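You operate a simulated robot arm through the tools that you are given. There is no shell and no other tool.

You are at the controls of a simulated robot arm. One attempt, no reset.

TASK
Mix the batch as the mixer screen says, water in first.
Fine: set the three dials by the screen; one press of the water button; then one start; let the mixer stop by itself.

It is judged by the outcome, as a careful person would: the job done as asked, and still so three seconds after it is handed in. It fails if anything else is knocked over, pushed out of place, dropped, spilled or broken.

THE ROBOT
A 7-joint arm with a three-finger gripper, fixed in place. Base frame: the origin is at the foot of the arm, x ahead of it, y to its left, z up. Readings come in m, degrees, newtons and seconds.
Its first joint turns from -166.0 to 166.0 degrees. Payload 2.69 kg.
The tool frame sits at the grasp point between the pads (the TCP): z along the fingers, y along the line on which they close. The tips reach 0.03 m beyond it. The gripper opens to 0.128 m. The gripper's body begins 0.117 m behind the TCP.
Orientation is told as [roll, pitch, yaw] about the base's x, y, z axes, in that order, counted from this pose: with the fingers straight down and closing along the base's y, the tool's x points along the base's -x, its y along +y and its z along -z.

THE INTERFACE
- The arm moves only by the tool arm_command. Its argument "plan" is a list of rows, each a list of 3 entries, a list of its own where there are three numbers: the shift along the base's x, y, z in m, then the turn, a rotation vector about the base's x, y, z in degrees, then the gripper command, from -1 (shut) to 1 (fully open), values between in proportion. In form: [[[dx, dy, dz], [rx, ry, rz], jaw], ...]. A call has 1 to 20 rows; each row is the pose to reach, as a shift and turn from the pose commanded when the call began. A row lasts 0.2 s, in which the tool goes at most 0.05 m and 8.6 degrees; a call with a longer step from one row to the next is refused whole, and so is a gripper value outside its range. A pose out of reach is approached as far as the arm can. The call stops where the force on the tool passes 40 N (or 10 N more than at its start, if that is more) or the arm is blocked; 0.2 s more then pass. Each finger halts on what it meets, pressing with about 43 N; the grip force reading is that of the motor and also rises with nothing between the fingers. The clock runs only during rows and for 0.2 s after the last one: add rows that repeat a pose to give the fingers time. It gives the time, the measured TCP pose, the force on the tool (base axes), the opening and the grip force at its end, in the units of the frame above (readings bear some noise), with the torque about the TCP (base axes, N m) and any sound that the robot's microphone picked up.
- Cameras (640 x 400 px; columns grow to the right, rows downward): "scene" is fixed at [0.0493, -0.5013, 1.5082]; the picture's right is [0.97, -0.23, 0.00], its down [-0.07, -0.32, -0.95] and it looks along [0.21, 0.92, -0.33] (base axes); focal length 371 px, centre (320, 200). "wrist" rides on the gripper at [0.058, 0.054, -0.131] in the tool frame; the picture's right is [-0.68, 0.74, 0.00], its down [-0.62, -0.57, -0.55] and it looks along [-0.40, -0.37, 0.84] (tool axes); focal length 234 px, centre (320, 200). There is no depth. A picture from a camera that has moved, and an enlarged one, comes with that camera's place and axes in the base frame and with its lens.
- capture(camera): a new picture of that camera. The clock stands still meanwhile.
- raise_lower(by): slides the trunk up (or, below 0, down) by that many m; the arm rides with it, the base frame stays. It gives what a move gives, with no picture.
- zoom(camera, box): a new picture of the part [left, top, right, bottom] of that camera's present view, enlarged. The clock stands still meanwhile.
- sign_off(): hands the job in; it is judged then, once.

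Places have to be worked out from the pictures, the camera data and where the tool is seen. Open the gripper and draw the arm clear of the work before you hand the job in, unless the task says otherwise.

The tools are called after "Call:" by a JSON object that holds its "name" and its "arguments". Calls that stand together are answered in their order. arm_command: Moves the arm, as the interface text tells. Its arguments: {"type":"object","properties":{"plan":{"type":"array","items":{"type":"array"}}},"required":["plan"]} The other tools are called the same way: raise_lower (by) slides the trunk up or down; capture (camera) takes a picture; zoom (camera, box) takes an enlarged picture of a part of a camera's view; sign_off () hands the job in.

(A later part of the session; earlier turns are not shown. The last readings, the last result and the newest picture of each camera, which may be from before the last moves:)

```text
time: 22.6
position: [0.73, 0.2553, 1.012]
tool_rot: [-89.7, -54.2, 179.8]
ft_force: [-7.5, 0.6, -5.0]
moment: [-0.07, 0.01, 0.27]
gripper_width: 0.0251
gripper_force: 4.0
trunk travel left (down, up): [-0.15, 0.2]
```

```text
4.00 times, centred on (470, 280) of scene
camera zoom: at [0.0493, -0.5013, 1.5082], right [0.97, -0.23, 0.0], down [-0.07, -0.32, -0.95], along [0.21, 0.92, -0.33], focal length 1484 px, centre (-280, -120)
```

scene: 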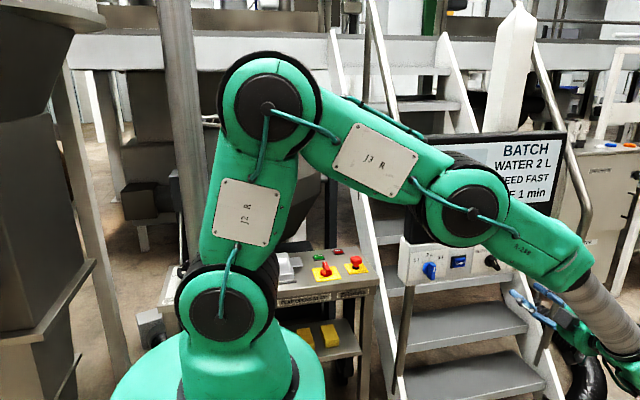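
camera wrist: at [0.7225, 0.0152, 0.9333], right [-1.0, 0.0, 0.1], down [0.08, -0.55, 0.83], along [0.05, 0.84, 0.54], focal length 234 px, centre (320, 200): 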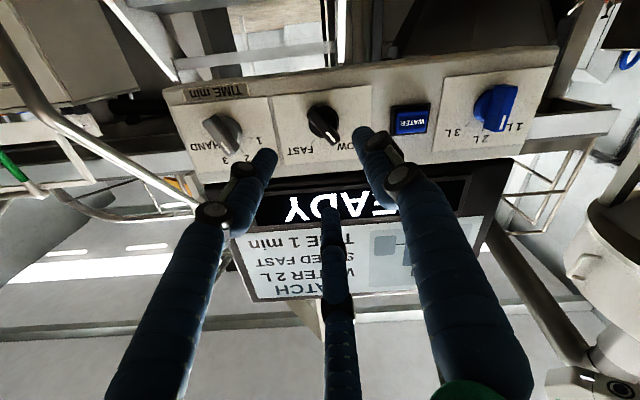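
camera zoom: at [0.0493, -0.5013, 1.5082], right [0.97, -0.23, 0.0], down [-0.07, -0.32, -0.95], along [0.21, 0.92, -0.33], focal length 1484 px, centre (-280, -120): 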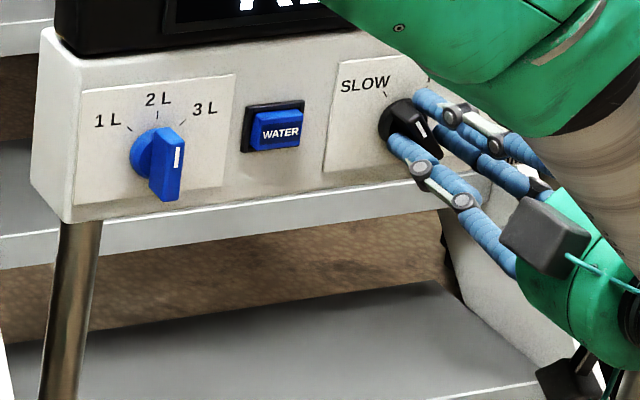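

It holds the bar with 9 N of side load. Now I turn clockwise about the knob centre from -36° to FAST (+35.5°, plus 2° for the lag I saw on the first dial).

Call:
{"name": "arm_command", "arguments": {"plan": [[[-0.001, 0, -0.0015], [0, 0, 0], -0.72], [[-0.0008, 0, -0.002], [0, 7.33, 0], -0.72], [[-0.0005, 0, -0.0025], [0, 14.66, 0], -0.72], [[-0.0003, 0, -0.003], [0, 22.0, 0], -0.72], [[-0.0002, 0, -0.0036], [0, 29.3, 0], -0.72], [[-0.0002, 0, -0.0042], [0, 36.65, 0], -0.72], [[-0.0003, 0, -0.0047], [0, 44.0, 0], -0.72], [[-0.0004, 0, -0.0053], [0, 51.3, 0], -0.72], [[-0.0006, 0, -0.0058], [0, 58.6, 0], -0.72], [[-0.0008, 0, -0.0064], [0, 66.0, 0], -0.72], [[-0.0011, 0, -0.0068], [0, 73.3, 0], -0.72], [[-0.0011, 0, -0.0068], [0, 73.3, 0], -0.72]]}}

Call:
{"name": "zoom", "arguments": {"camera": "wrist", "box": [240, 60, 400, 200]}}

Call:
{"name": "zoom", "arguments": {"camera": "scene", "box": [395, 230, 545, 330]}}

```text
time: 25.2
position: [0.7287, 0.2549, 1.0041]
tool_rot: [90.0, -52.5, 0.2]
ft_force: [-3.8, -3.1, -4.2]
moment: [-0.32, -1.43, 0.31]
gripper_width: 0.0218
gripper_force: 45.0
trunk travel left (down, up): [-0.15, 0.2]
```

```text
2.86 times, centred on (320, 130) of wrist
camera zoom: at [0.6518, 0.1246, 0.9913], right [-0.17, 0.0, 0.99], down [0.82, -0.55, 0.14], along [0.54, 0.84, 0.09], focal length 669 px, centre (320, 400)
```

zoom: 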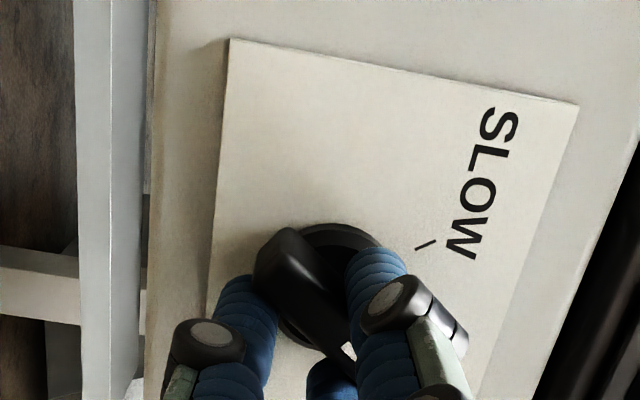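

```text
4.00 times, centred on (470, 280) of scene
camera zoom: at [0.0493, -0.5013, 1.5082], right [0.97, -0.23, 0.0], down [-0.07, -0.32, -0.95], along [0.21, 0.92, -0.33], focal length 1484 px, centre (-280, -120)
```

zoom: 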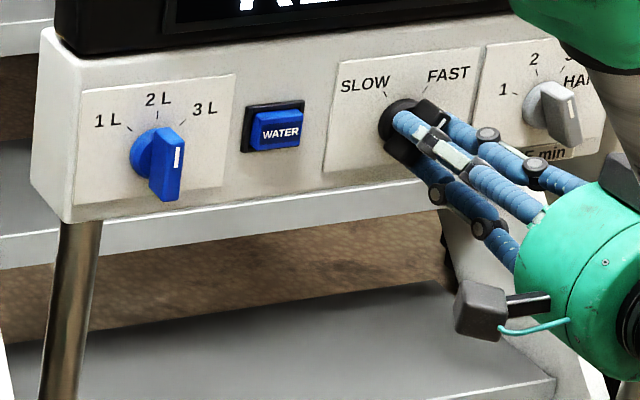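

The turn completed (with some resisting torque at the end, likely the knob's stop). I release and back away to check.

Call:
{"name": "arm_command", "arguments": {"plan": [[[0, 0, 0], [0, 0, 0], -0.4], [[0, 0, 0], [0, 0, 0], 0], [[0, 0, 0], [0, 0, 0], 0], [[0, -0.02, 0], [0, 0, 0], 0], [[0, -0.05, 0], [0, 0, 0], 0], [[0, -0.08, 0], [0, 0, 0], 0], [[0, -0.11, 0], [0, 0, 0], 0], [[0, -0.11, 0], [0, 0, 0], 0]]}}

Call:
{"name": "capture", "arguments": {"camera": "wrist"}}

Call:
{"name": "zoom", "arguments": {"camera": "wrist", "box": [240, 60, 400, 200]}}

Call:
{"name": "zoom", "arguments": {"camera": "scene", "box": [395, 230, 545, 330]}}

```text
time: 27.1
position: [0.7279, 0.1448, 1.0052]
tool_rot: [90.0, -52.6, 0.1]
ft_force: [1.2, -0.6, 0.3]
moment: [0.01, -0.02, 0.03]
gripper_width: 0.0638
gripper_force: 0.1
trunk travel left (down, up): [-0.15, 0.2]
```

```text
taken
camera wrist: at [0.6512, 0.0139, 0.9913], right [-0.17, 0.0, 0.98], down [0.82, -0.55, 0.14], along [0.54, 0.84, 0.1], focal length 234 px, centre (320, 200)
```

wrist: 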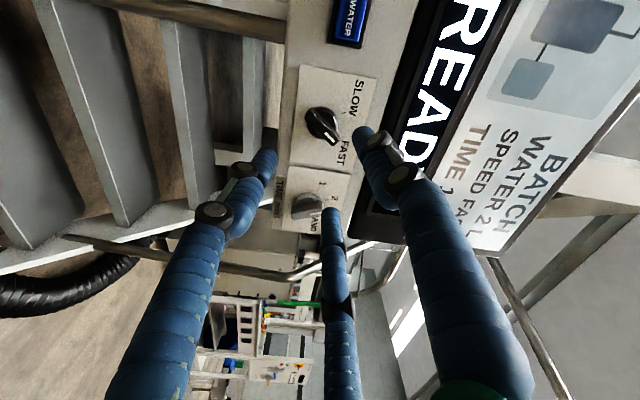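

```text
2.86 times, centred on (320, 130) of wrist
camera zoom: at [0.6512, 0.0139, 0.9913], right [-0.17, 0.0, 0.98], down [0.82, -0.55, 0.14], along [0.54, 0.84, 0.1], focal length 669 px, centre (320, 400)
```

zoom: 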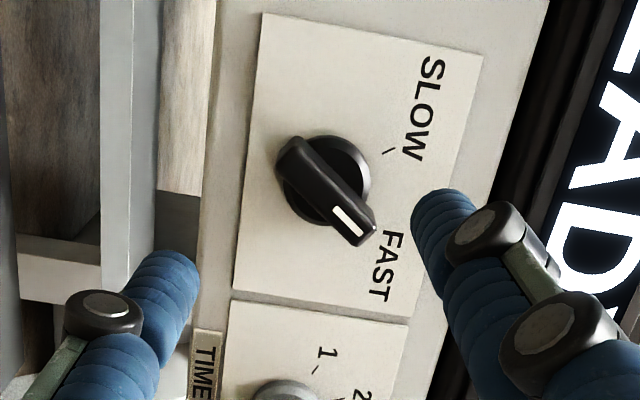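

```text
4.00 times, centred on (470, 280) of scene
camera zoom: at [0.0493, -0.5013, 1.5082], right [0.97, -0.23, 0.0], down [-0.07, -0.32, -0.95], along [0.21, 0.92, -0.33], focal length 1484 px, centre (-280, -120)
```

zoom: 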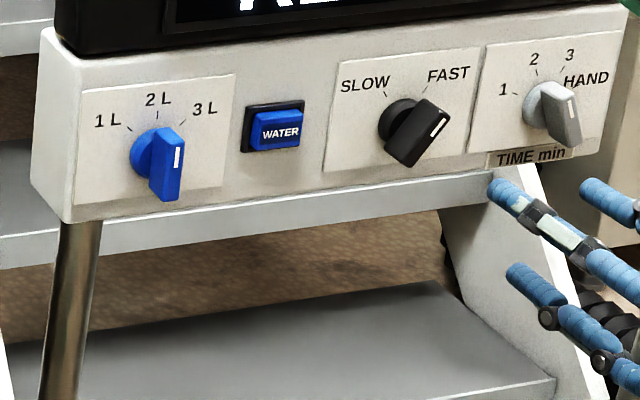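

Speed is on FAST (bar at +37°). Now the timer: it stands at "2" (-22°) and tick "1" lies at about -67°, centre about (0.842, 1.0075). I roll to +67.5° at stand-off, so that the turn goes from there down to +22.5°.

Call:
{"name": "arm_command", "arguments": {"plan": [[[0.008, -0.01, 0], [0, 8, 0], 0], [[0.016, -0.015, 0], [0, 16, 0], 0], [[0.024, -0.015, 0], [0, 24, 0], 0], [[0.032, -0.015, 0], [0, 32, 0], 0], [[0.04, -0.015, 0], [0, 40, 0], 0], [[0.048, -0.015, 0], [0, 48, 0], 0], [[0.056, -0.015, 0], [0, 56, 0], 0], [[0.064, -0.015, 0], [0, 64, 0], 0], [[0.072, -0.015, 0], [0, 72, 0], 0], [[0.08, -0.015, 0], [0, 80, 0], 0], [[0.088, -0.015, 0], [0, 88, 0], 0], [[0.096, -0.015, 0], [0, 96, 0], 0], [[0.102, -0.015, 0], [0, 104, 0], 0], [[0.109, -0.01, 0.0012], [0, 112, 0], 0], [[0.109, 0, 0.0012], [0, 120, 0], 0], [[0.109, 0, 0.0012], [0, 120, 0], 0]]}}

Call:
{"name": "capture", "arguments": {"camera": "wrist"}}

Call:
{"name": "zoom", "arguments": {"camera": "wrist", "box": [240, 60, 400, 200]}}

Call:
{"name": "capture", "arguments": {"camera": "scene"}}

```text
time: 30.4
position: [0.8375, 0.1459, 1.0044]
tool_rot: [90.2, 67.6, 0.1]
ft_force: [0.1, 0.5, 0.0]
moment: [-0.03, 0.0, -0.01]
gripper_width: 0.064
gripper_force: 0.1
trunk travel left (down, up): [-0.15, 0.2]
```

```text
taken
camera wrist: at [0.8652, 0.0149, 1.0796], right [0.94, 0.0, -0.34], down [-0.29, -0.55, -0.79], along [-0.19, 0.84, -0.51], focal length 234 px, centre (320, 200)
```

wrist: 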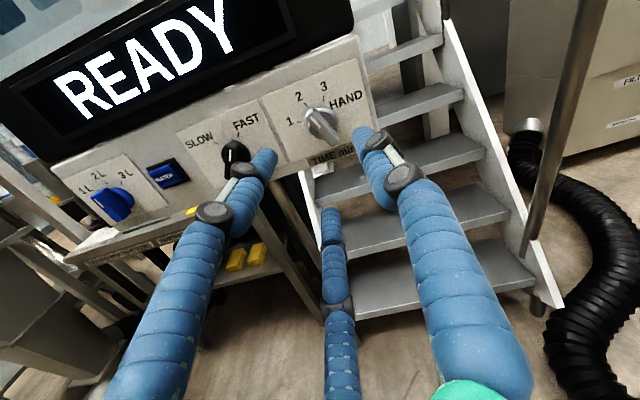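

```text
2.86 times, centred on (320, 130) of wrist
camera zoom: at [0.8652, 0.0149, 1.0796], right [0.94, 0.0, -0.34], down [-0.29, -0.55, -0.79], along [-0.19, 0.84, -0.51], focal length 669 px, centre (320, 400)
```

zoom: 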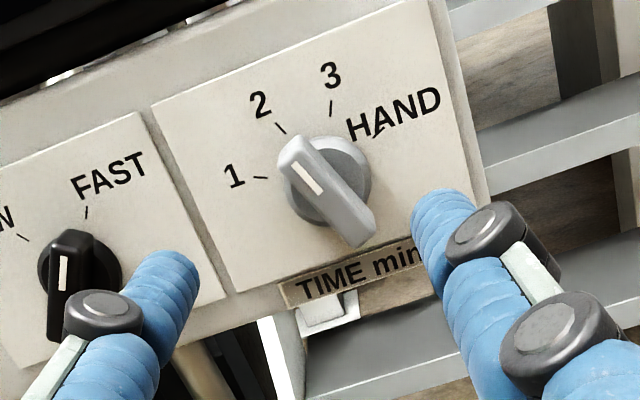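

```text
taken
```

scene: 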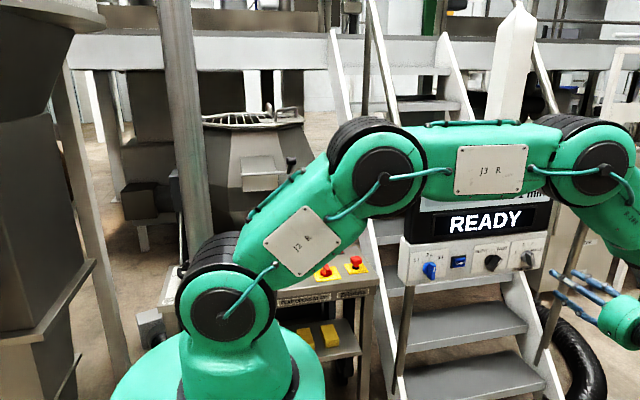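

The timer pointer is exactly on "2", centre (0.842, 1.007), and tick 1 is at -68°. Tool offset is the wanted 5 mm; I advance and close gently.

Call:
{"name": "arm_command", "arguments": {"plan": [[[0, 0.04, 0], [0, 0.7, 0], 0], [[0, 0.07, 0], [0, 1.4, 0], 0], [[0, 0.09, 0], [0, 1.4, 0], 0], [[0, 0.103, 0], [0, 1.4, 0], 0], [[0, 0.11, 0], [0, 1.4, 0], 0], [[0, 0.11, 0], [0, 1.4, 0], 0], [[0, 0.11, 0], [0, 1.4, 0], -0.4], [[0, 0.11, 0], [0, 1.4, 0], -0.6], [[0, 0.11, 0], [0, 1.4, 0], -0.7], [[0, 0.11, 0], [0, 1.4, 0], -0.7]]}}

Call:
{"name": "zoom", "arguments": {"camera": "wrist", "box": [240, 60, 400, 200]}}

```text
time: 32.6
position: [0.8377, 0.2566, 1.0062]
tool_rot: [90.3, 68.9, 0.2]
ft_force: [-9.7, 0.4, -3.6]
moment: [0.1, -0.03, 0.23]
gripper_width: 0.0217
gripper_force: 44.8
trunk travel left (down, up): [-0.15, 0.2]
```

```text
2.86 times, centred on (320, 130) of wrist
camera zoom: at [0.8667, 0.1244, 1.0794], right [0.93, 0.0, -0.37], down [-0.31, -0.55, -0.78], along [-0.2, 0.84, -0.51], focal length 669 px, centre (320, 400)
```

zoom: 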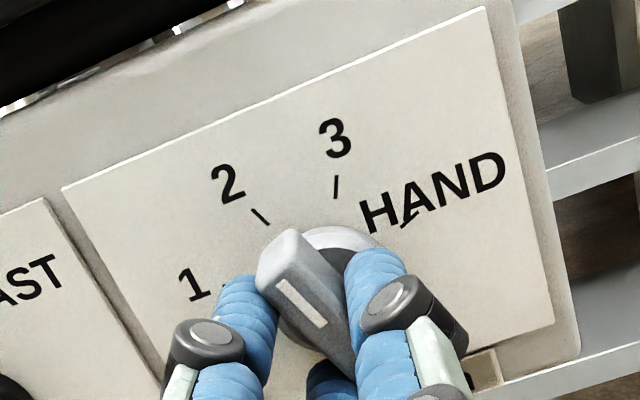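

The bar is gripped at 21.7 mm with little side load. I turn counter-clockwise 47° about its centre to bring the pointer to "1".

Call:
{"name": "arm_command", "arguments": {"plan": [[[-0.0004, 0, -0.0005], [0, 0, 0], -0.72], [[-0.0001, 0, -0.0012], [0, -7.8, 0], -0.72], [[0.0003, 0, -0.0018], [0, -15.7, 0], -0.72], [[0.0008, 0, -0.0024], [0, -23.5, 0], -0.72], [[0.0013, 0, -0.0029], [0, -31.3, 0], -0.72], [[0.002, 0, -0.0033], [0, -39.2, 0], -0.72], [[0.0027, 0, -0.0036], [0, -47, 0], -0.72], [[0.0027, 0, -0.0036], [0, -47, 0], -0.72]]}}

Call:
{"name": "zoom", "arguments": {"camera": "wrist", "box": [240, 60, 400, 200]}}

```text
time: 34.5
position: [0.8405, 0.2564, 1.0023]
tool_rot: [90.2, 21.8, 0.2]
ft_force: [-12.0, 0.8, 3.1]
moment: [0.13, 0.42, 0.31]
gripper_width: 0.0217
gripper_force: 44.6
trunk travel left (down, up): [-0.15, 0.2]
```

```text
2.86 times, centred on (320, 130) of wrist
camera zoom: at [0.8061, 0.1244, 1.0741], right [0.9, 0.0, 0.43], down [0.36, -0.55, -0.76], along [0.24, 0.84, -0.49], focal length 669 px, centre (320, 400)
```

zoom: 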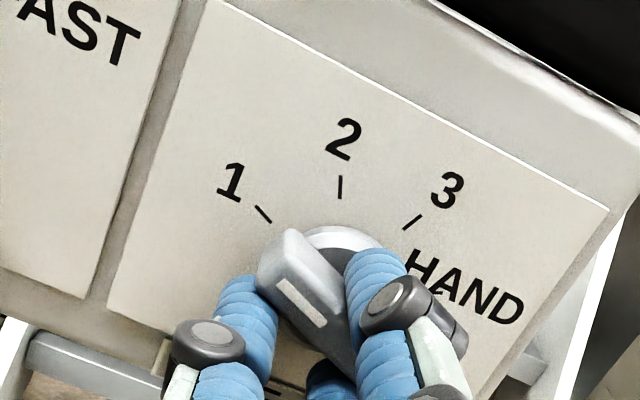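

The pointer has moved onto tick 1. I release, back off further and take a full view of the panel.

Call:
{"name": "arm_command", "arguments": {"plan": [[[0, 0, 0], [0, 0, 0], -0.4], [[0, 0, 0], [0, 0, 0], 0], [[0, 0, 0], [0, 0, 0], 0], [[0, -0.02, 0], [0, 0, 0], 0], [[0, -0.05, 0], [0, 0, 0], 0], [[-0.03, -0.08, 0], [0, -6, 0], 0], [[-0.06, -0.11, 0], [0, -12, 0], 0], [[-0.09, -0.14, 0], [0, -18, 0], 0], [[-0.12, -0.16, 0], [0, -22, 0], 0], [[-0.15, -0.16, 0], [0, -22, 0], 0], [[-0.18, -0.16, 0], [0, -22, 0], 0], [[-0.2, -0.16, 0], [0, -22, 0], 0], [[-0.2, -0.16, 0], [0, -22, 0], 0]]}}

Call:
{"name": "capture", "arguments": {"camera": "wrist"}}

Call:
{"name": "zoom", "arguments": {"camera": "wrist", "box": [210, 40, 410, 200]}}

Call:
{"name": "zoom", "arguments": {"camera": "scene", "box": [395, 220, 555, 300]}}

```text
time: 37.2
position: [0.6412, 0.094, 1.0023]
tool_rot: [90.1, -0.1, 0.1]
ft_force: [-0.5, -0.3, -0.2]
moment: [-0.04, -0.03, -0.04]
gripper_width: 0.0638
gripper_force: 0.0
trunk travel left (down, up): [-0.15, 0.2]
```

```text
taken
camera wrist: at [0.5828, -0.0358, 1.0557], right [0.67, 0.0, 0.74], down [0.62, -0.55, -0.57], along [0.4, 0.84, -0.37], focal length 234 px, centre (320, 200)
```

wrist: 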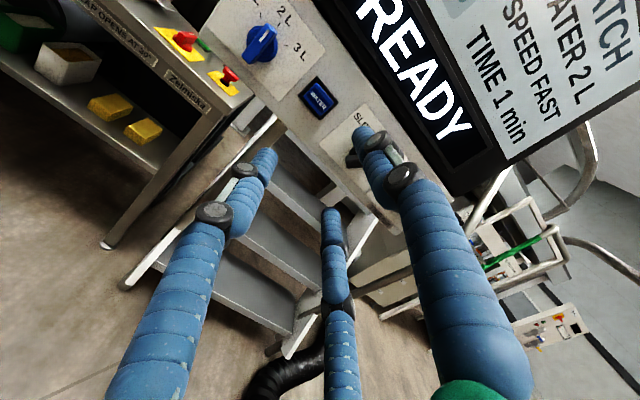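

```text
2.50 times, centred on (310, 120) of wrist
camera zoom: at [0.5828, -0.0358, 1.0557], right [0.67, 0.0, 0.74], down [0.62, -0.55, -0.57], along [0.4, 0.84, -0.37], focal length 585 px, centre (345, 400)
```

zoom: 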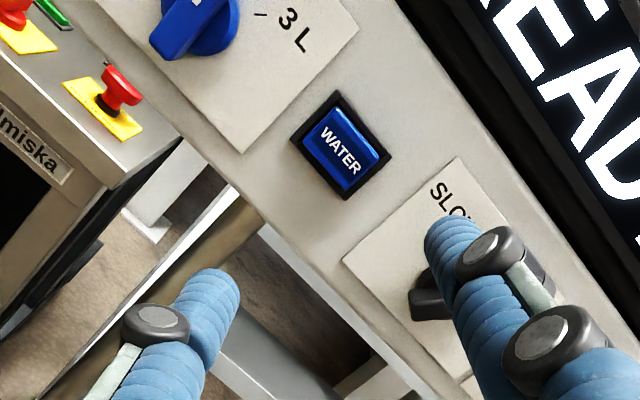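

```text
4.00 times, centred on (475, 260) of scene
camera zoom: at [0.0493, -0.5013, 1.5082], right [0.97, -0.23, 0.0], down [-0.07, -0.32, -0.95], along [0.21, 0.92, -0.33], focal length 1484 px, centre (-300, -40)
```

zoom: 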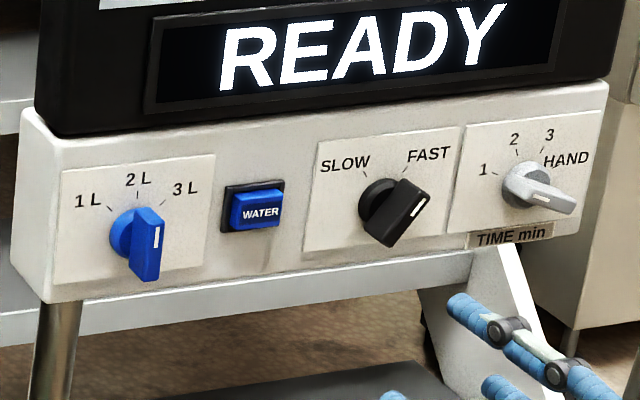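

All three dials appear set: 2 L, FAST, 1. I zoom once more on the blue dial to be sure of its pointer against the 2 L tick.

Call:
{"name": "zoom", "arguments": {"camera": "wrist", "box": [225, 0, 345, 75]}}

Call:
{"name": "zoom", "arguments": {"camera": "scene", "box": [405, 245, 455, 285]}}

Call:
{"name": "zoom", "arguments": {"camera": "scene", "box": [505, 240, 555, 285]}}

```text
5.33 times, centred on (285, 38) of wrist
camera zoom: at [0.5828, -0.0358, 1.0557], right [0.67, 0.0, 0.74], down [0.62, -0.55, -0.57], along [0.4, 0.84, -0.37], focal length 1249 px, centre (507, 1067)
```

zoom: 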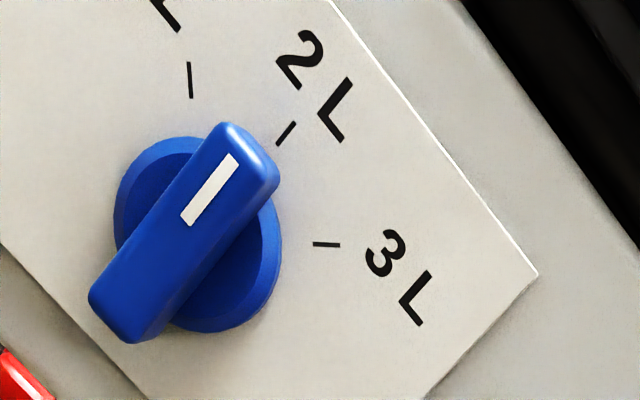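

```text
10.00 times, centred on (430, 265) of scene
camera zoom: at [0.0493, -0.5013, 1.5082], right [0.97, -0.23, 0.0], down [-0.07, -0.32, -0.95], along [0.21, 0.92, -0.33], focal length 3711 px, centre (-780, -450)
```

zoom: 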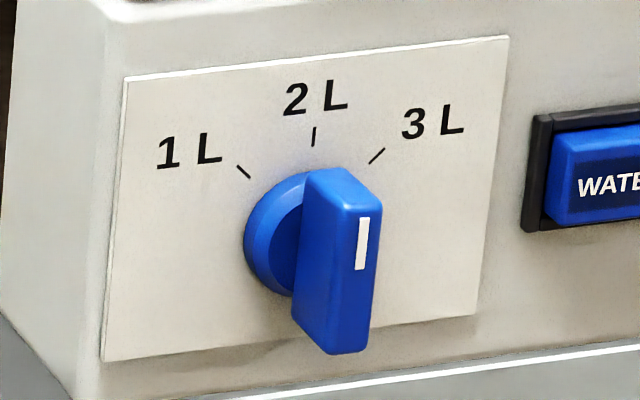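

```text
8.89 times, centred on (530, 262) of scene
camera zoom: at [0.0493, -0.5013, 1.5082], right [0.97, -0.23, 0.0], down [-0.07, -0.32, -0.95], along [0.21, 0.92, -0.33], focal length 3299 px, centre (-1547, -356)
```

zoom: 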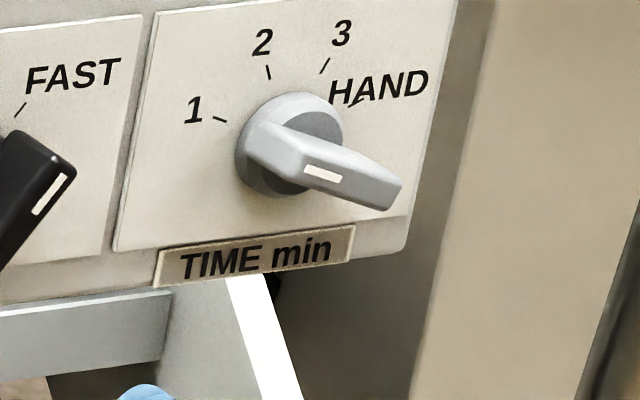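

The dials agree with the screen (blue within ~3° of the 2 L tick). The WATER button's face is at about (0.6247, 0.29, 1.0155); I close the fingers and line up with it, tips still ~6 cm short.

Call:
{"name": "arm_command", "arguments": {"plan": [[[-0.0154, 0.0, 0.0134], [0, 0, 0], -0.5], [[-0.0154, 0.035, 0.0134], [0, 0, 0], -1], [[-0.0154, 0.07, 0.0134], [0, 0, 0], -1], [[-0.0154, 0.105, 0.0134], [0, 0, 0], -1], [[-0.0154, 0.105, 0.0134], [0, 0, 0], -1]]}}

Call:
{"name": "zoom", "arguments": {"camera": "wrist", "box": [240, 60, 400, 200]}}

Call:
{"name": "zoom", "arguments": {"camera": "scene", "box": [395, 220, 555, 300]}}

```text
time: 38.5
position: [0.6256, 0.2015, 1.0165]
tool_rot: [90.2, -0.1, 0.1]
ft_force: [-0.6, -0.8, -0.9]
moment: [0.01, 0.0, -0.02]
gripper_width: 0.0019
gripper_force: 32.0
trunk travel left (down, up): [-0.15, 0.2]
```

```text
2.86 times, centred on (320, 130) of wrist
camera zoom: at [0.5674, 0.0704, 1.0697], right [0.68, 0.0, 0.74], down [0.62, -0.55, -0.57], along [0.4, 0.84, -0.37], focal length 669 px, centre (320, 400)
```

zoom: 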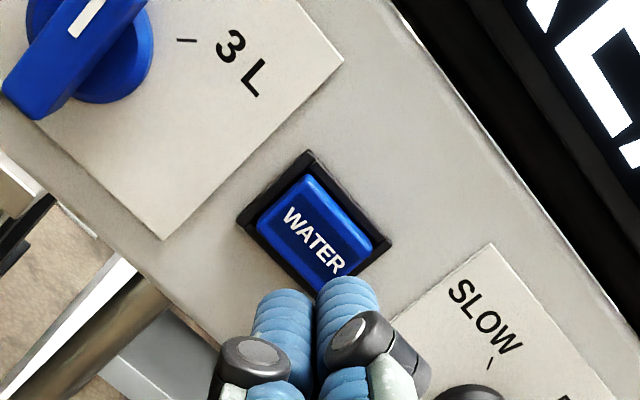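

```text
4.00 times, centred on (475, 260) of scene
camera zoom: at [0.0493, -0.5013, 1.5082], right [0.97, -0.23, 0.0], down [-0.07, -0.32, -0.95], along [0.21, 0.92, -0.33], focal length 1484 px, centre (-300, -40)
```

zoom: 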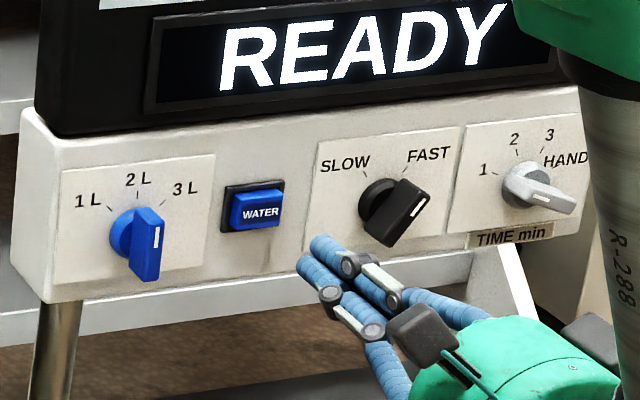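

Crossing this view with an earlier one puts the button face at (0.6234, 0.2925, 1.0168), so contact is due at TCP y≈0.2625. I correct by 1.3 mm and go in until just short of contact.

Call:
{"name": "arm_command", "arguments": {"plan": [[[-0.0013, 0.025, 0.0013], [0, 0, 0], -1], [[-0.0013, 0.045, 0.0013], [0, 0, 0], -1], [[-0.0013, 0.056, 0.0013], [0, 0, 0], -1], [[-0.0013, 0.058, 0.0013], [0, 0, 0], -1], [[-0.0013, 0.058, 0.0013], [0, 0, 0], -1]]}}

Call:
{"name": "zoom", "arguments": {"camera": "wrist", "box": [240, 60, 400, 200]}}

Call:
{"name": "zoom", "arguments": {"camera": "scene", "box": [420, 235, 500, 295]}}

```text
time: 39.6
position: [0.6244, 0.2589, 1.0162]
tool_rot: [90.1, -0.1, 0.1]
ft_force: [-0.5, -0.4, 0.1]
moment: [0.02, -0.02, -0.01]
gripper_width: 0.0019
gripper_force: 31.2
trunk travel left (down, up): [-0.15, 0.2]
```

```text
2.86 times, centred on (320, 130) of wrist
camera zoom: at [0.5659, 0.1277, 1.0703], right [0.68, 0.0, 0.74], down [0.62, -0.55, -0.57], along [0.4, 0.84, -0.37], focal length 669 px, centre (320, 400)
```

zoom: 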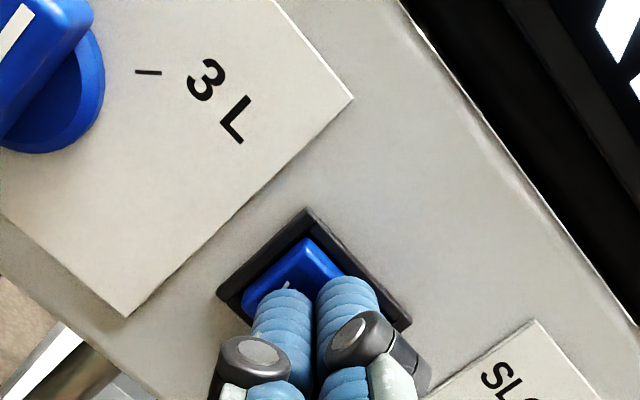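

```text
6.67 times, centred on (460, 265) of scene
camera zoom: at [0.0493, -0.5013, 1.5082], right [0.97, -0.23, 0.0], down [-0.07, -0.32, -0.95], along [0.21, 0.92, -0.33], focal length 2474 px, centre (-613, -233)
```

zoom: 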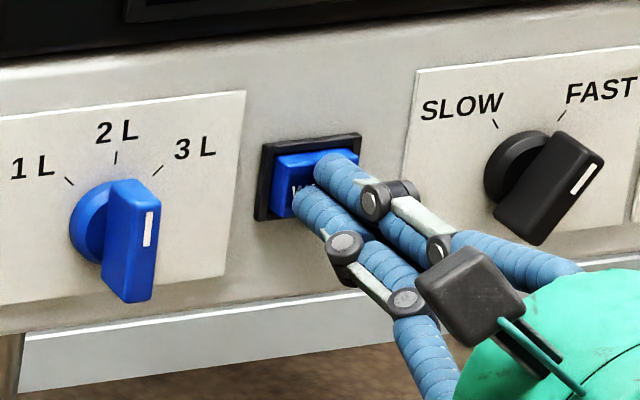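

The tips are just in front of the button with no force. I press in slowly, a few millimetres.

Call:
{"name": "arm_command", "arguments": {"plan": [[[0, 0.002, 0], [0, 0, 0], -1], [[0, 0.004, 0], [0, 0, 0], -1], [[0, 0.006, 0], [0, 0, 0], -1]]}}

```text
time: 40.5
position: [0.6239, 0.2648, 1.0166]
tool_rot: [90.1, -0.1, 0.1]
ft_force: [-0.8, -3.9, -0.9]
moment: [-0.06, 0.0, -0.05]
gripper_width: 0.0023
gripper_force: 31.2
trunk travel left (down, up): [-0.15, 0.2]
heard: click
```

A click at 4 N: the button has been pressed once. I draw straight back and look at the screen.

Call:
{"name": "arm_command", "arguments": {"plan": [[[0, -0.02, 0], [0, 0, 0], -1], [[0, -0.06, 0], [0, 0, 0], -1], [[0, -0.1, 0], [0, 0, 0], -1], [[0, -0.14, 0], [0, 0, 0], -1], [[0, -0.14, 0], [0, 0, 0], -1]]}}

Call:
{"name": "capture", "arguments": {"camera": "scene"}}

Call:
{"name": "capture", "arguments": {"camera": "wrist"}}

```text
time: 41.6
position: [0.6245, 0.1232, 1.0173]
tool_rot: [90.1, -0.2, 0.1]
ft_force: [-0.8, -0.3, 0.6]
moment: [0.05, 0.03, 0.02]
gripper_width: 0.0018
gripper_force: 31.2
trunk travel left (down, up): [-0.15, 0.2]
```

```text
taken
```

scene: 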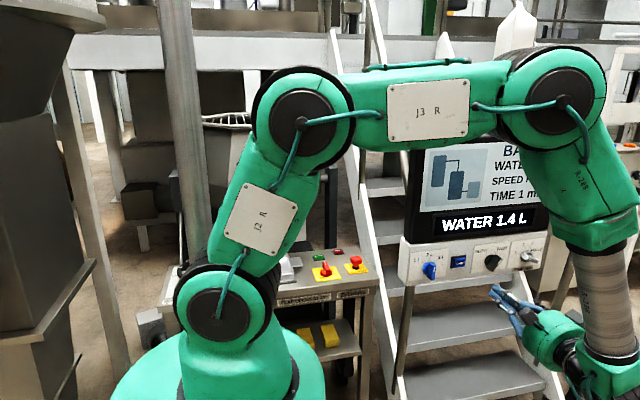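

```text
taken
camera wrist: at [0.5663, -0.0074, 1.0706], right [0.68, 0.0, 0.74], down [0.62, -0.55, -0.57], along [0.4, 0.84, -0.37], focal length 234 px, centre (320, 200)
```

wrist: 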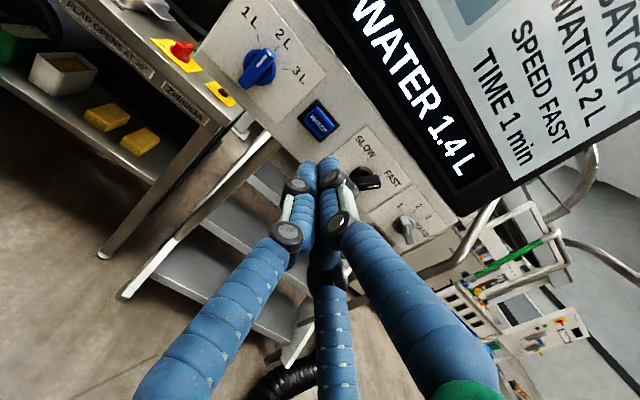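

The screen shows WATER 1.4 L, so the filling is running. While it fills I retreat from the panel and turn the tool back to pointing down, in the free space in front of the base.

Call:
{"name": "arm_command", "arguments": {"plan": [[[-0.01, -0.025, 0.005], [0, 0, 0], -1], [[-0.03, -0.05, 0.015], [-7.5, 0, 0], -1], [[-0.05, -0.075, 0.025], [-15, 0, 0], -1], [[-0.075, -0.1, 0.035], [-22.5, 0, 0], -1], [[-0.1, -0.12, 0.05], [-30, 0, 0], -1], [[-0.125, -0.135, 0.065], [-37.5, 0, 0], -1], [[-0.15, -0.145, 0.08], [-45, 0, 0], -1], [[-0.175, -0.155, 0.095], [-52.5, 0, 0], -1], [[-0.195, -0.16, 0.11], [-60, 0, 0], -1], [[-0.215, -0.165, 0.12], [-67.5, 0, 0], -1], [[-0.23, -0.17, 0.13], [-75, 0, 0], -1], [[-0.24, -0.17, 0.133], [-82.5, 0, 0], -1], [[-0.243, -0.174, 0.133], [-90, 0, 0], -1], [[-0.243, -0.174, 0.133], [-90, 0, 0], -1]]}}

Call:
{"name": "capture", "arguments": {"camera": "scene"}}

Call:
{"name": "capture", "arguments": {"camera": "wrist"}}

```text
time: 44.6
position: [0.3805, -0.0483, 1.1506]
tool_rot: [0.0, 0.1, 0.1]
ft_force: [0.1, 0.2, 0.3]
moment: [-0.04, 0.0, 0.01]
gripper_width: 0.002
gripper_force: 31.2
trunk travel left (down, up): [-0.15, 0.2]
```

```text
taken
```

scene: 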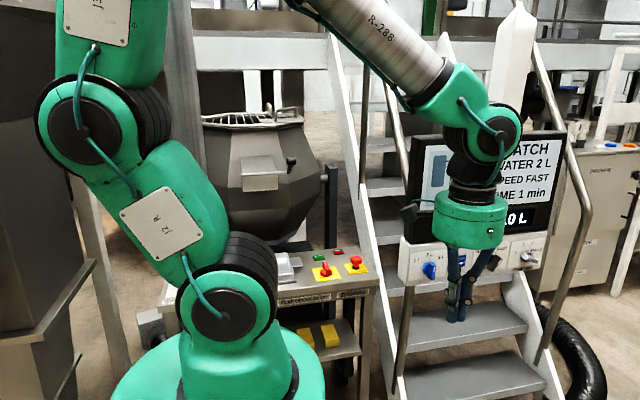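

```text
taken
camera wrist: at [0.3227, 0.0045, 1.2814], right [0.67, 0.74, 0.0], down [0.62, -0.56, 0.55], along [0.4, -0.37, -0.84], focal length 234 px, centre (320, 200)
```

wrist: 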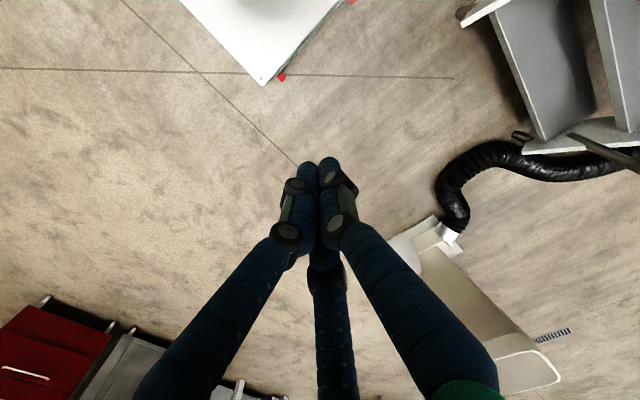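

The display's visible end reads "…0 L", so filling seems finished; I'll verify as the arm clears the view. I swing the tool around the base at 0.4 m radius toward the table side, turning the wrist with it, well clear of the panel's left edge.

Call:
{"name": "arm_command", "arguments": {"plan": [[[0.0042, 0.0408, 0], [0, 0, 6.25], -1], [[0.0044, 0.082, 0], [0, 0, 12.5], -1], [[0.0001, 0.1231, 0], [0, 0, 18.75], -1], [[-0.0085, 0.1637, 0], [0, 0, 25], -1], [[-0.0215, 0.2033, 0], [0, 0, 31.25], -1], [[-0.0386, 0.2414, 0], [0, 0, 37.5], -1], [[-0.0599, 0.2776, 0], [0, 0, 43.75], -1], [[-0.0849, 0.3114, 0], [0, 0, 50], -1], [[-0.1136, 0.3424, 0], [0, 0, 56.25], -1], [[-0.1455, 0.3704, 0], [0, 0, 62.5], -1], [[-0.1803, 0.3949, 0], [0, 0, 68.75], -1], [[-0.2177, 0.4154, 0], [0, 0, 75], -1], [[-0.2177, 0.4154, 0], [0, 0, 75], -1]]}}

Call:
{"name": "capture", "arguments": {"camera": "scene"}}

Call:
{"name": "capture", "arguments": {"camera": "wrist"}}

```text
time: 47.5
position: [0.1634, 0.3671, 1.1489]
tool_rot: [0.0, 0.1, 75.2]
ft_force: [-0.2, 0.7, 0.2]
moment: [-0.04, -0.07, -0.02]
gripper_width: 0.0021
gripper_force: 31.0
trunk travel left (down, up): [-0.15, 0.2]
```

```text
taken
```

scene: 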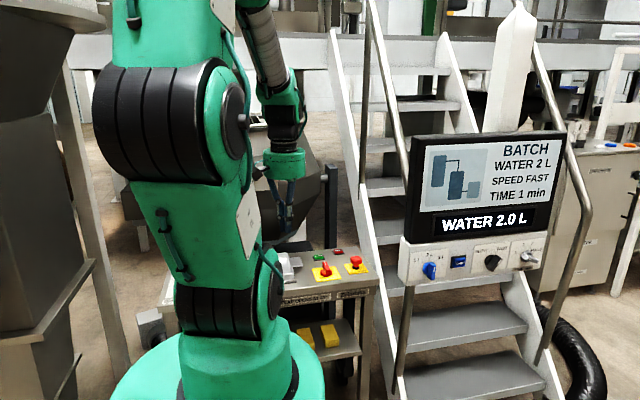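

```text
taken
camera wrist: at [0.0968, 0.3245, 1.2804], right [-0.54, 0.84, 0.0], down [0.71, 0.45, 0.55], along [0.46, 0.29, -0.84], focal length 234 px, centre (320, 200)
```

wrist: 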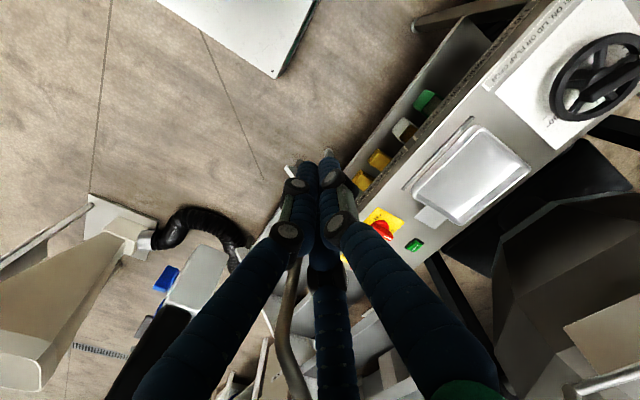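

The screen reads WATER 2.0 L, so the water is in. START (green) is visible from here; I zoom in on the table corner and the drum near it.

Call:
{"name": "zoom", "arguments": {"camera": "wrist", "box": [340, 100, 560, 290]}}

Call:
{"name": "zoom", "arguments": {"camera": "scene", "box": [250, 150, 400, 310]}}

```text
2.11 times, centred on (450, 195) of wrist
camera zoom: at [0.0968, 0.3245, 1.2804], right [-0.54, 0.84, 0.0], down [0.71, 0.45, 0.55], along [0.46, 0.29, -0.84], focal length 493 px, centre (46, 210)
```

zoom: 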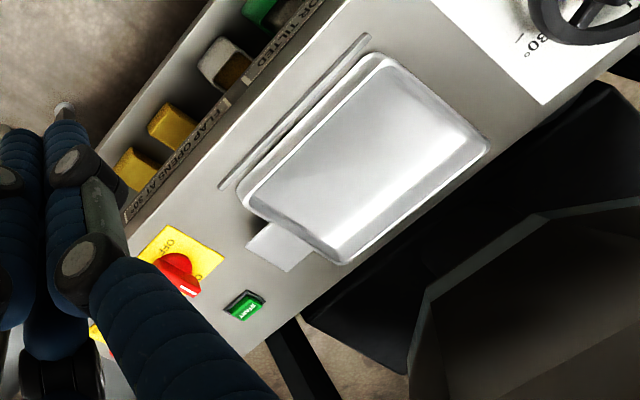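

```text
2.50 times, centred on (325, 230) of scene
camera zoom: at [0.0493, -0.5013, 1.5082], right [0.97, -0.23, 0.0], down [-0.07, -0.32, -0.95], along [0.21, 0.92, -0.33], focal length 928 px, centre (308, 125)
```

zoom: 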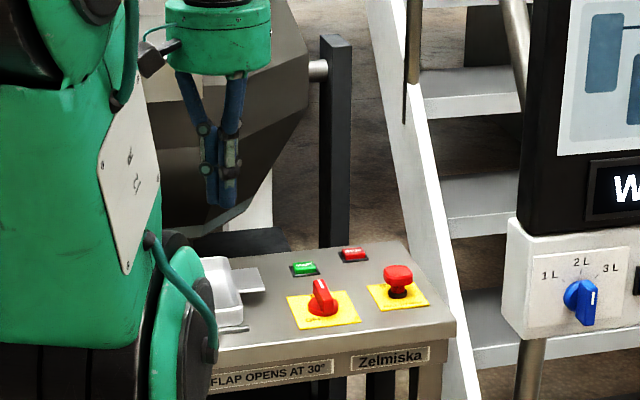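

START is at about (0.343, 0.787, 0.815), close to the table's back edge with the drum beyond it, so I will come in with the tool tilted 30° from the robot side. I move to a hover point about 18 cm back along that line.

Call:
{"name": "arm_command", "arguments": {"plan": [[[0.02, 0.035, -0.01], [3.3, 0, 0], -1], [[0.04, 0.07, -0.025], [6.7, 0, 0], -1], [[0.06, 0.105, -0.04], [10, 0, 0], -1], [[0.08, 0.14, -0.055], [13.3, 0, 0], -1], [[0.1, 0.175, -0.07], [16.7, 0, 0], -1], [[0.12, 0.21, -0.085], [20, 0, 0], -1], [[0.14, 0.245, -0.1], [23.3, 0, 0], -1], [[0.16, 0.28, -0.12], [26.7, 0, 0], -1], [[0.18, 0.315, -0.145], [30, 0, 0], -1], [[0.18, 0.315, -0.145], [30, 0, 0], -1]]}}

Call:
{"name": "capture", "arguments": {"camera": "wrist"}}

Call:
{"name": "capture", "arguments": {"camera": "scene"}}

```text
time: 49.6
position: [0.3427, 0.6811, 1.0038]
tool_rot: [8.6, -28.9, 72.9]
ft_force: [-0.5, 0.3, 0.2]
moment: [-0.01, 0.01, 0.03]
gripper_width: 0.0021
gripper_force: 31.5
trunk travel left (down, up): [-0.15, 0.2]
```

```text
taken
camera wrist: at [0.2767, 0.5794, 1.0966], right [-0.54, 0.73, 0.42], down [0.71, 0.12, 0.7], along [0.46, 0.67, -0.58], focal length 234 px, centre (320, 200)
```

wrist: 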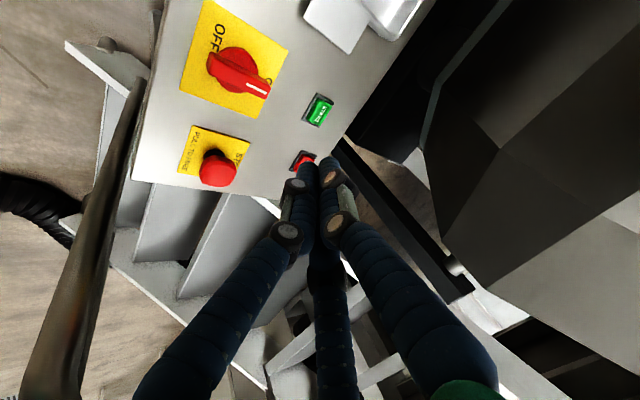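

```text
taken
```

scene: 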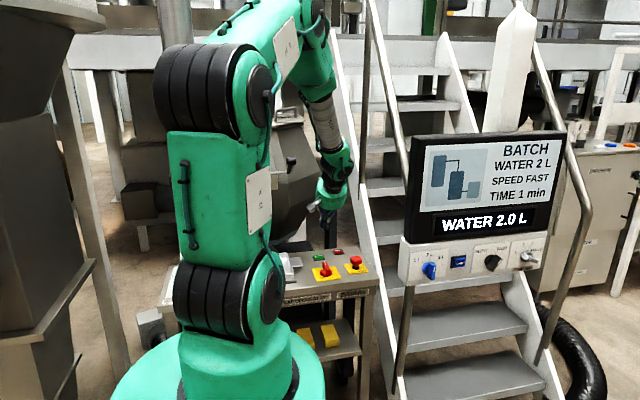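

START is confirmed at about (0.340, 0.785, 0.818), and the red rotary switch ends near y 0.695. I descend along the tilted line to roughly 4 cm above START and look again.

Call:
{"name": "arm_command", "arguments": {"plan": [[[-0.001, 0.023, -0.03], [0, 0, 0], -1], [[-0.002, 0.046, -0.06], [0, 0, 0], -1], [[-0.0027, 0.069, -0.09], [0, 0, 0], -1], [[-0.0027, 0.0916, -0.118], [0, 0, 0], -1], [[-0.0027, 0.0916, -0.118], [0, 0, 0], -1]]}}

Call:
{"name": "capture", "arguments": {"camera": "wrist"}}

Call:
{"name": "zoom", "arguments": {"camera": "wrist", "box": [250, 60, 400, 190]}}

Call:
{"name": "zoom", "arguments": {"camera": "scene", "box": [280, 190, 400, 310]}}

```text
time: 50.9
position: [0.34, 0.7728, 0.8845]
tool_rot: [8.5, -28.8, 73.1]
ft_force: [0.5, 0.2, -0.1]
moment: [-0.03, 0.01, -0.03]
gripper_width: 0.0022
gripper_force: 31.3
trunk travel left (down, up): [-0.15, 0.2]
```

```text
taken
camera wrist: at [0.2738, 0.6708, 0.9782], right [-0.54, 0.73, 0.42], down [0.71, 0.12, 0.7], along [0.46, 0.67, -0.58], focal length 234 px, centre (320, 200)
```

wrist: 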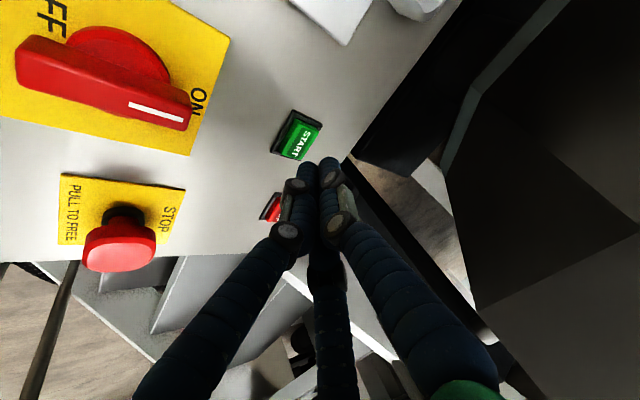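

```text
3.08 times, centred on (325, 125) of wrist
camera zoom: at [0.2738, 0.6708, 0.9782], right [-0.54, 0.73, 0.42], down [0.71, 0.12, 0.7], along [0.46, 0.67, -0.58], focal length 720 px, centre (305, 431)
```

zoom: 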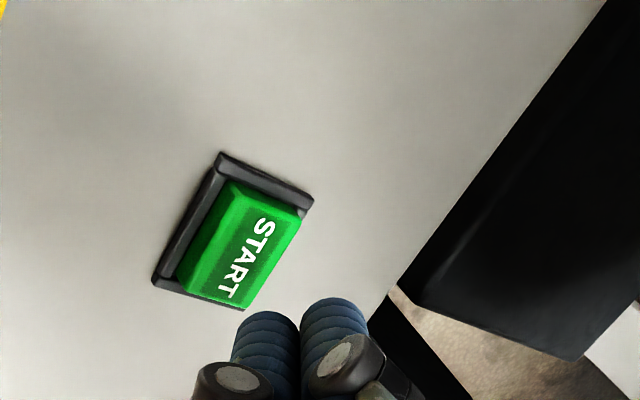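

```text
3.33 times, centred on (340, 250) of scene
camera zoom: at [0.0493, -0.5013, 1.5082], right [0.97, -0.23, 0.0], down [-0.07, -0.32, -0.95], along [0.21, 0.92, -0.33], focal length 1237 px, centre (253, 33)
```

zoom: 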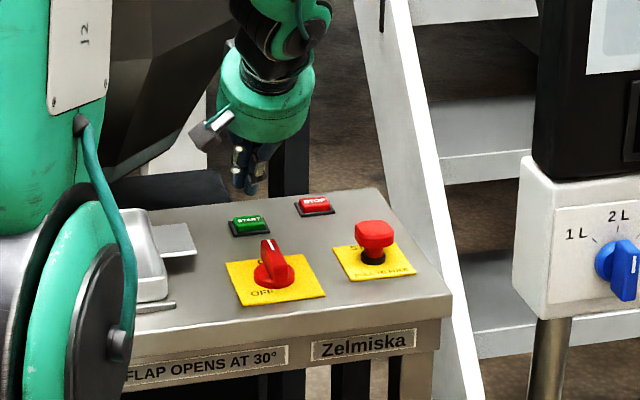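

The tips are right above START (its top about z 0.812–0.826). I shift 4 mm in +y for the tilt and lower 22 mm, then will press in small steps.

Call:
{"name": "arm_command", "arguments": {"plan": [[[0, 0.004, -0.008], [0, 0, 0], -1], [[0, 0.004, -0.016], [0, 0, 0], -1], [[0, 0.004, -0.022], [0, 0, 0], -1], [[0, 0.004, -0.022], [0, 0, 0], -1]]}}

Call:
{"name": "zoom", "arguments": {"camera": "wrist", "box": [250, 60, 400, 190]}}

Call:
{"name": "zoom", "arguments": {"camera": "scene", "box": [290, 215, 370, 285]}}

```text
time: 51.9
position: [0.3399, 0.7783, 0.8641]
tool_rot: [8.5, -28.8, 73.0]
ft_force: [0.2, 0.6, -0.7]
moment: [0.01, -0.03, -0.01]
gripper_width: 0.0021
gripper_force: 31.7
trunk travel left (down, up): [-0.15, 0.2]
```

```text
3.08 times, centred on (325, 125) of wrist
camera zoom: at [0.2742, 0.6747, 0.9577], right [-0.54, 0.73, 0.42], down [0.71, 0.12, 0.7], along [0.46, 0.67, -0.58], focal length 720 px, centre (305, 431)
```

zoom: 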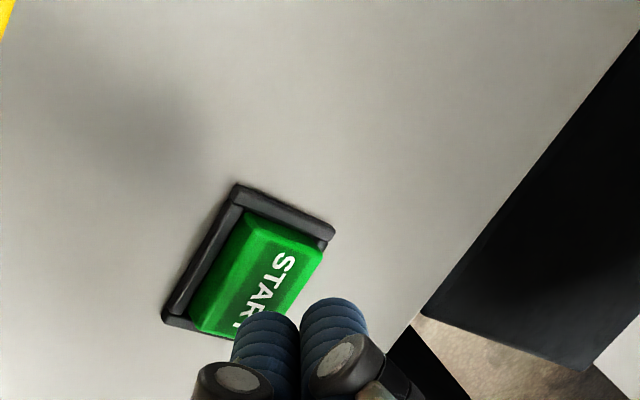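

```text
5.71 times, centred on (330, 250) of scene
camera zoom: at [0.0493, -0.5013, 1.5082], right [0.97, -0.23, 0.0], down [-0.07, -0.32, -0.95], along [0.21, 0.92, -0.33], focal length 2121 px, centre (263, -86)
```

zoom: 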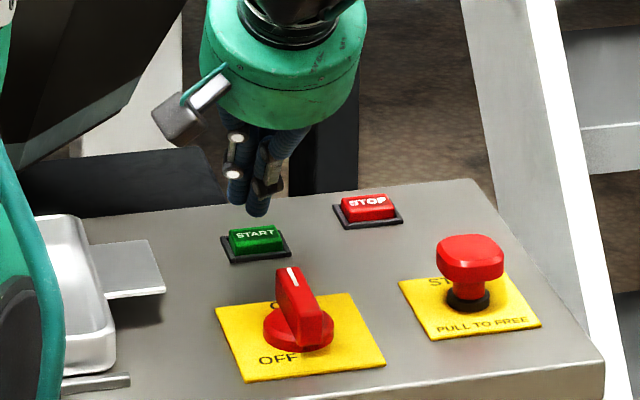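

Tips are just above the button. I lower further in small steps, listening for the click.

Call:
{"name": "arm_command", "arguments": {"plan": [[[0, 0, -0.003], [0, 0, 0], -1], [[0, 0, -0.006], [0, 0, 0], -1], [[0, 0, -0.008], [0, 0, 0], -1]]}}

```text
time: 52.6
position: [0.3411, 0.7757, 0.8576]
tool_rot: [8.5, -28.8, 73.0]
ft_force: [1.2, 0.0, 1.3]
moment: [0.01, 0.02, -0.02]
gripper_width: 0.0021
gripper_force: 31.8
trunk travel left (down, up): [-0.15, 0.2]
```

No contact yet; I go 4 mm lower.

Call:
{"name": "arm_command", "arguments": {"plan": [[[0, 0, -0.002], [0, 0, 0], -1], [[0, 0, -0.004], [0, 0, 0], -1]]}}

Call:
{"name": "zoom", "arguments": {"camera": "wrist", "box": [250, 60, 400, 190]}}

Call:
{"name": "zoom", "arguments": {"camera": "scene", "box": [290, 215, 370, 285]}}

```text
time: 53.2
position: [0.3413, 0.7769, 0.8532]
tool_rot: [8.4, -28.8, 73.0]
ft_force: [0.3, 0.3, -0.1]
moment: [0.0, 0.02, 0.01]
gripper_width: 0.002
gripper_force: 31.5
trunk travel left (down, up): [-0.15, 0.2]
```

```text
3.08 times, centred on (325, 125) of wrist
camera zoom: at [0.2745, 0.6743, 0.9455], right [-0.54, 0.73, 0.42], down [0.71, 0.12, 0.7], along [0.46, 0.67, -0.58], focal length 720 px, centre (305, 431)
```

zoom: 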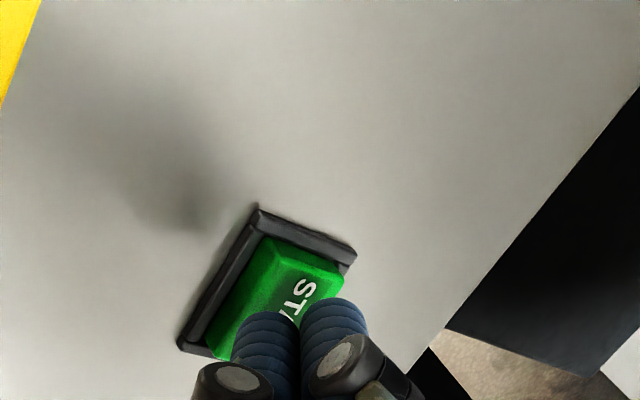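

```text
5.71 times, centred on (330, 250) of scene
camera zoom: at [0.0493, -0.5013, 1.5082], right [0.97, -0.23, 0.0], down [-0.07, -0.32, -0.95], along [0.21, 0.92, -0.33], focal length 2121 px, centre (263, -86)
```

zoom: 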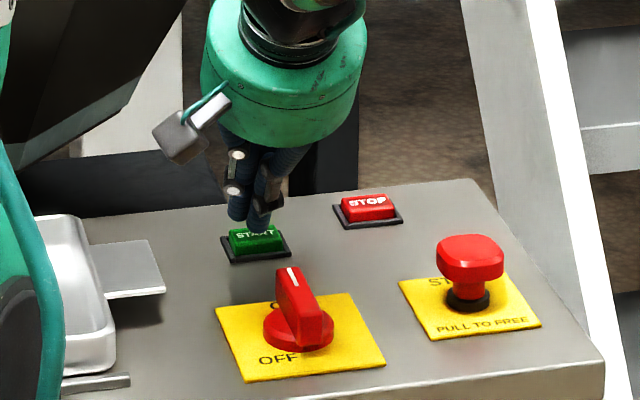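

The START face is converging on the tip point in the wrist view, about 8–10 mm to go. I continue down in small steps.

Call:
{"name": "arm_command", "arguments": {"plan": [[[0, 0, -0.002], [0, 0, 0], -1], [[0, 0, -0.004], [0, 0, 0], -1], [[0, 0, -0.005], [0, 0, 0], -1]]}}

```text
time: 54.0
position: [0.3411, 0.7763, 0.8491]
tool_rot: [8.6, -28.8, 73.0]
ft_force: [-0.1, -0.1, 0.5]
moment: [0.04, 0.01, -0.02]
gripper_width: 0.0019
gripper_force: 32.0
trunk travel left (down, up): [-0.15, 0.2]
```

Still no force; 3 mm more.

Call:
{"name": "arm_command", "arguments": {"plan": [[[0, 0, -0.0015], [0, 0, 0], -1], [[0, 0, -0.003], [0, 0, 0], -1]]}}

```text
time: 54.6
position: [0.3402, 0.7763, 0.8448]
tool_rot: [8.5, -28.8, 73.0]
ft_force: [-0.2, -0.1, 0.2]
moment: [0.01, -0.02, 0.02]
gripper_width: 0.0021
gripper_force: 31.3
trunk travel left (down, up): [-0.15, 0.2]
```

Still free; I check the picture before pressing on.

Call:
{"name": "zoom", "arguments": {"camera": "wrist", "box": [250, 60, 400, 190]}}

Call:
{"name": "zoom", "arguments": {"camera": "scene", "box": [300, 230, 350, 270]}}

```text
3.08 times, centred on (325, 125) of wrist
camera zoom: at [0.2745, 0.6744, 0.9373], right [-0.54, 0.73, 0.42], down [0.71, 0.12, 0.7], along [0.46, 0.67, -0.58], focal length 720 px, centre (305, 431)
```

zoom: 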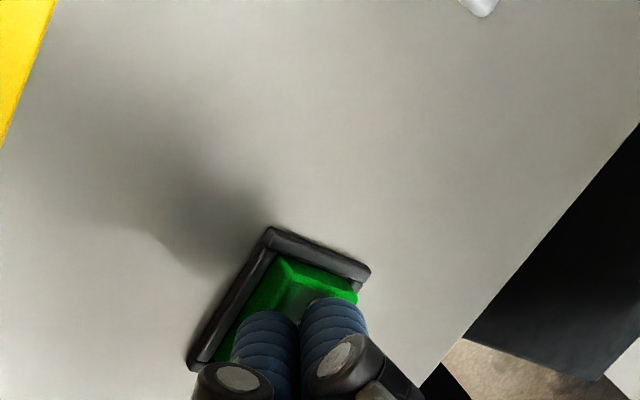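

```text
10.00 times, centred on (325, 250) of scene
camera zoom: at [0.0493, -0.5013, 1.5082], right [0.97, -0.23, 0.0], down [-0.07, -0.32, -0.95], along [0.21, 0.92, -0.33], focal length 3711 px, centre (270, -300)
```

zoom: 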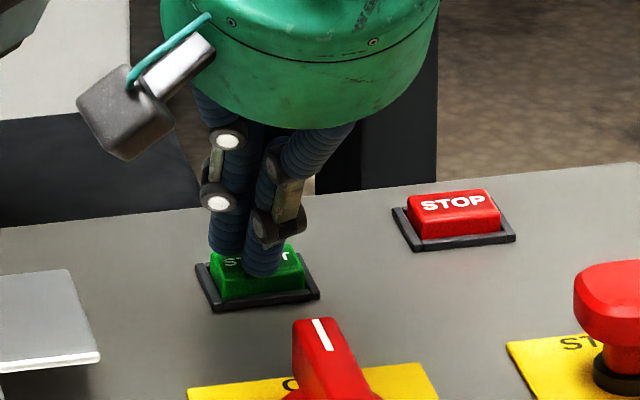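

The tips are centred on the button and nearly touching. I press in further small steps.

Call:
{"name": "arm_command", "arguments": {"plan": [[[0, 0, -0.0015], [0, 0, 0], -1], [[0, 0, -0.003], [0, 0, 0], -1]]}}

```text
time: 55.2
position: [0.3408, 0.7764, 0.8416]
tool_rot: [8.4, -28.8, 73.0]
ft_force: [-0.3, 0.2, -0.4]
moment: [0.04, 0.0, -0.01]
gripper_width: 0.0022
gripper_force: 31.7
trunk travel left (down, up): [-0.15, 0.2]
```

No contact yet; another 3 mm.

Call:
{"name": "arm_command", "arguments": {"plan": [[[0, 0, -0.0015], [0, 0, 0], -1], [[0, 0, -0.003], [0, 0, 0], -1]]}}

```text
time: 55.9
position: [0.3413, 0.7759, 0.8395]
tool_rot: [8.6, -28.8, 73.0]
ft_force: [-0.6, 0.0, -0.8]
moment: [-0.02, 0.0, -0.02]
gripper_width: 0.0022
gripper_force: 31.4
trunk travel left (down, up): [-0.15, 0.2]
```

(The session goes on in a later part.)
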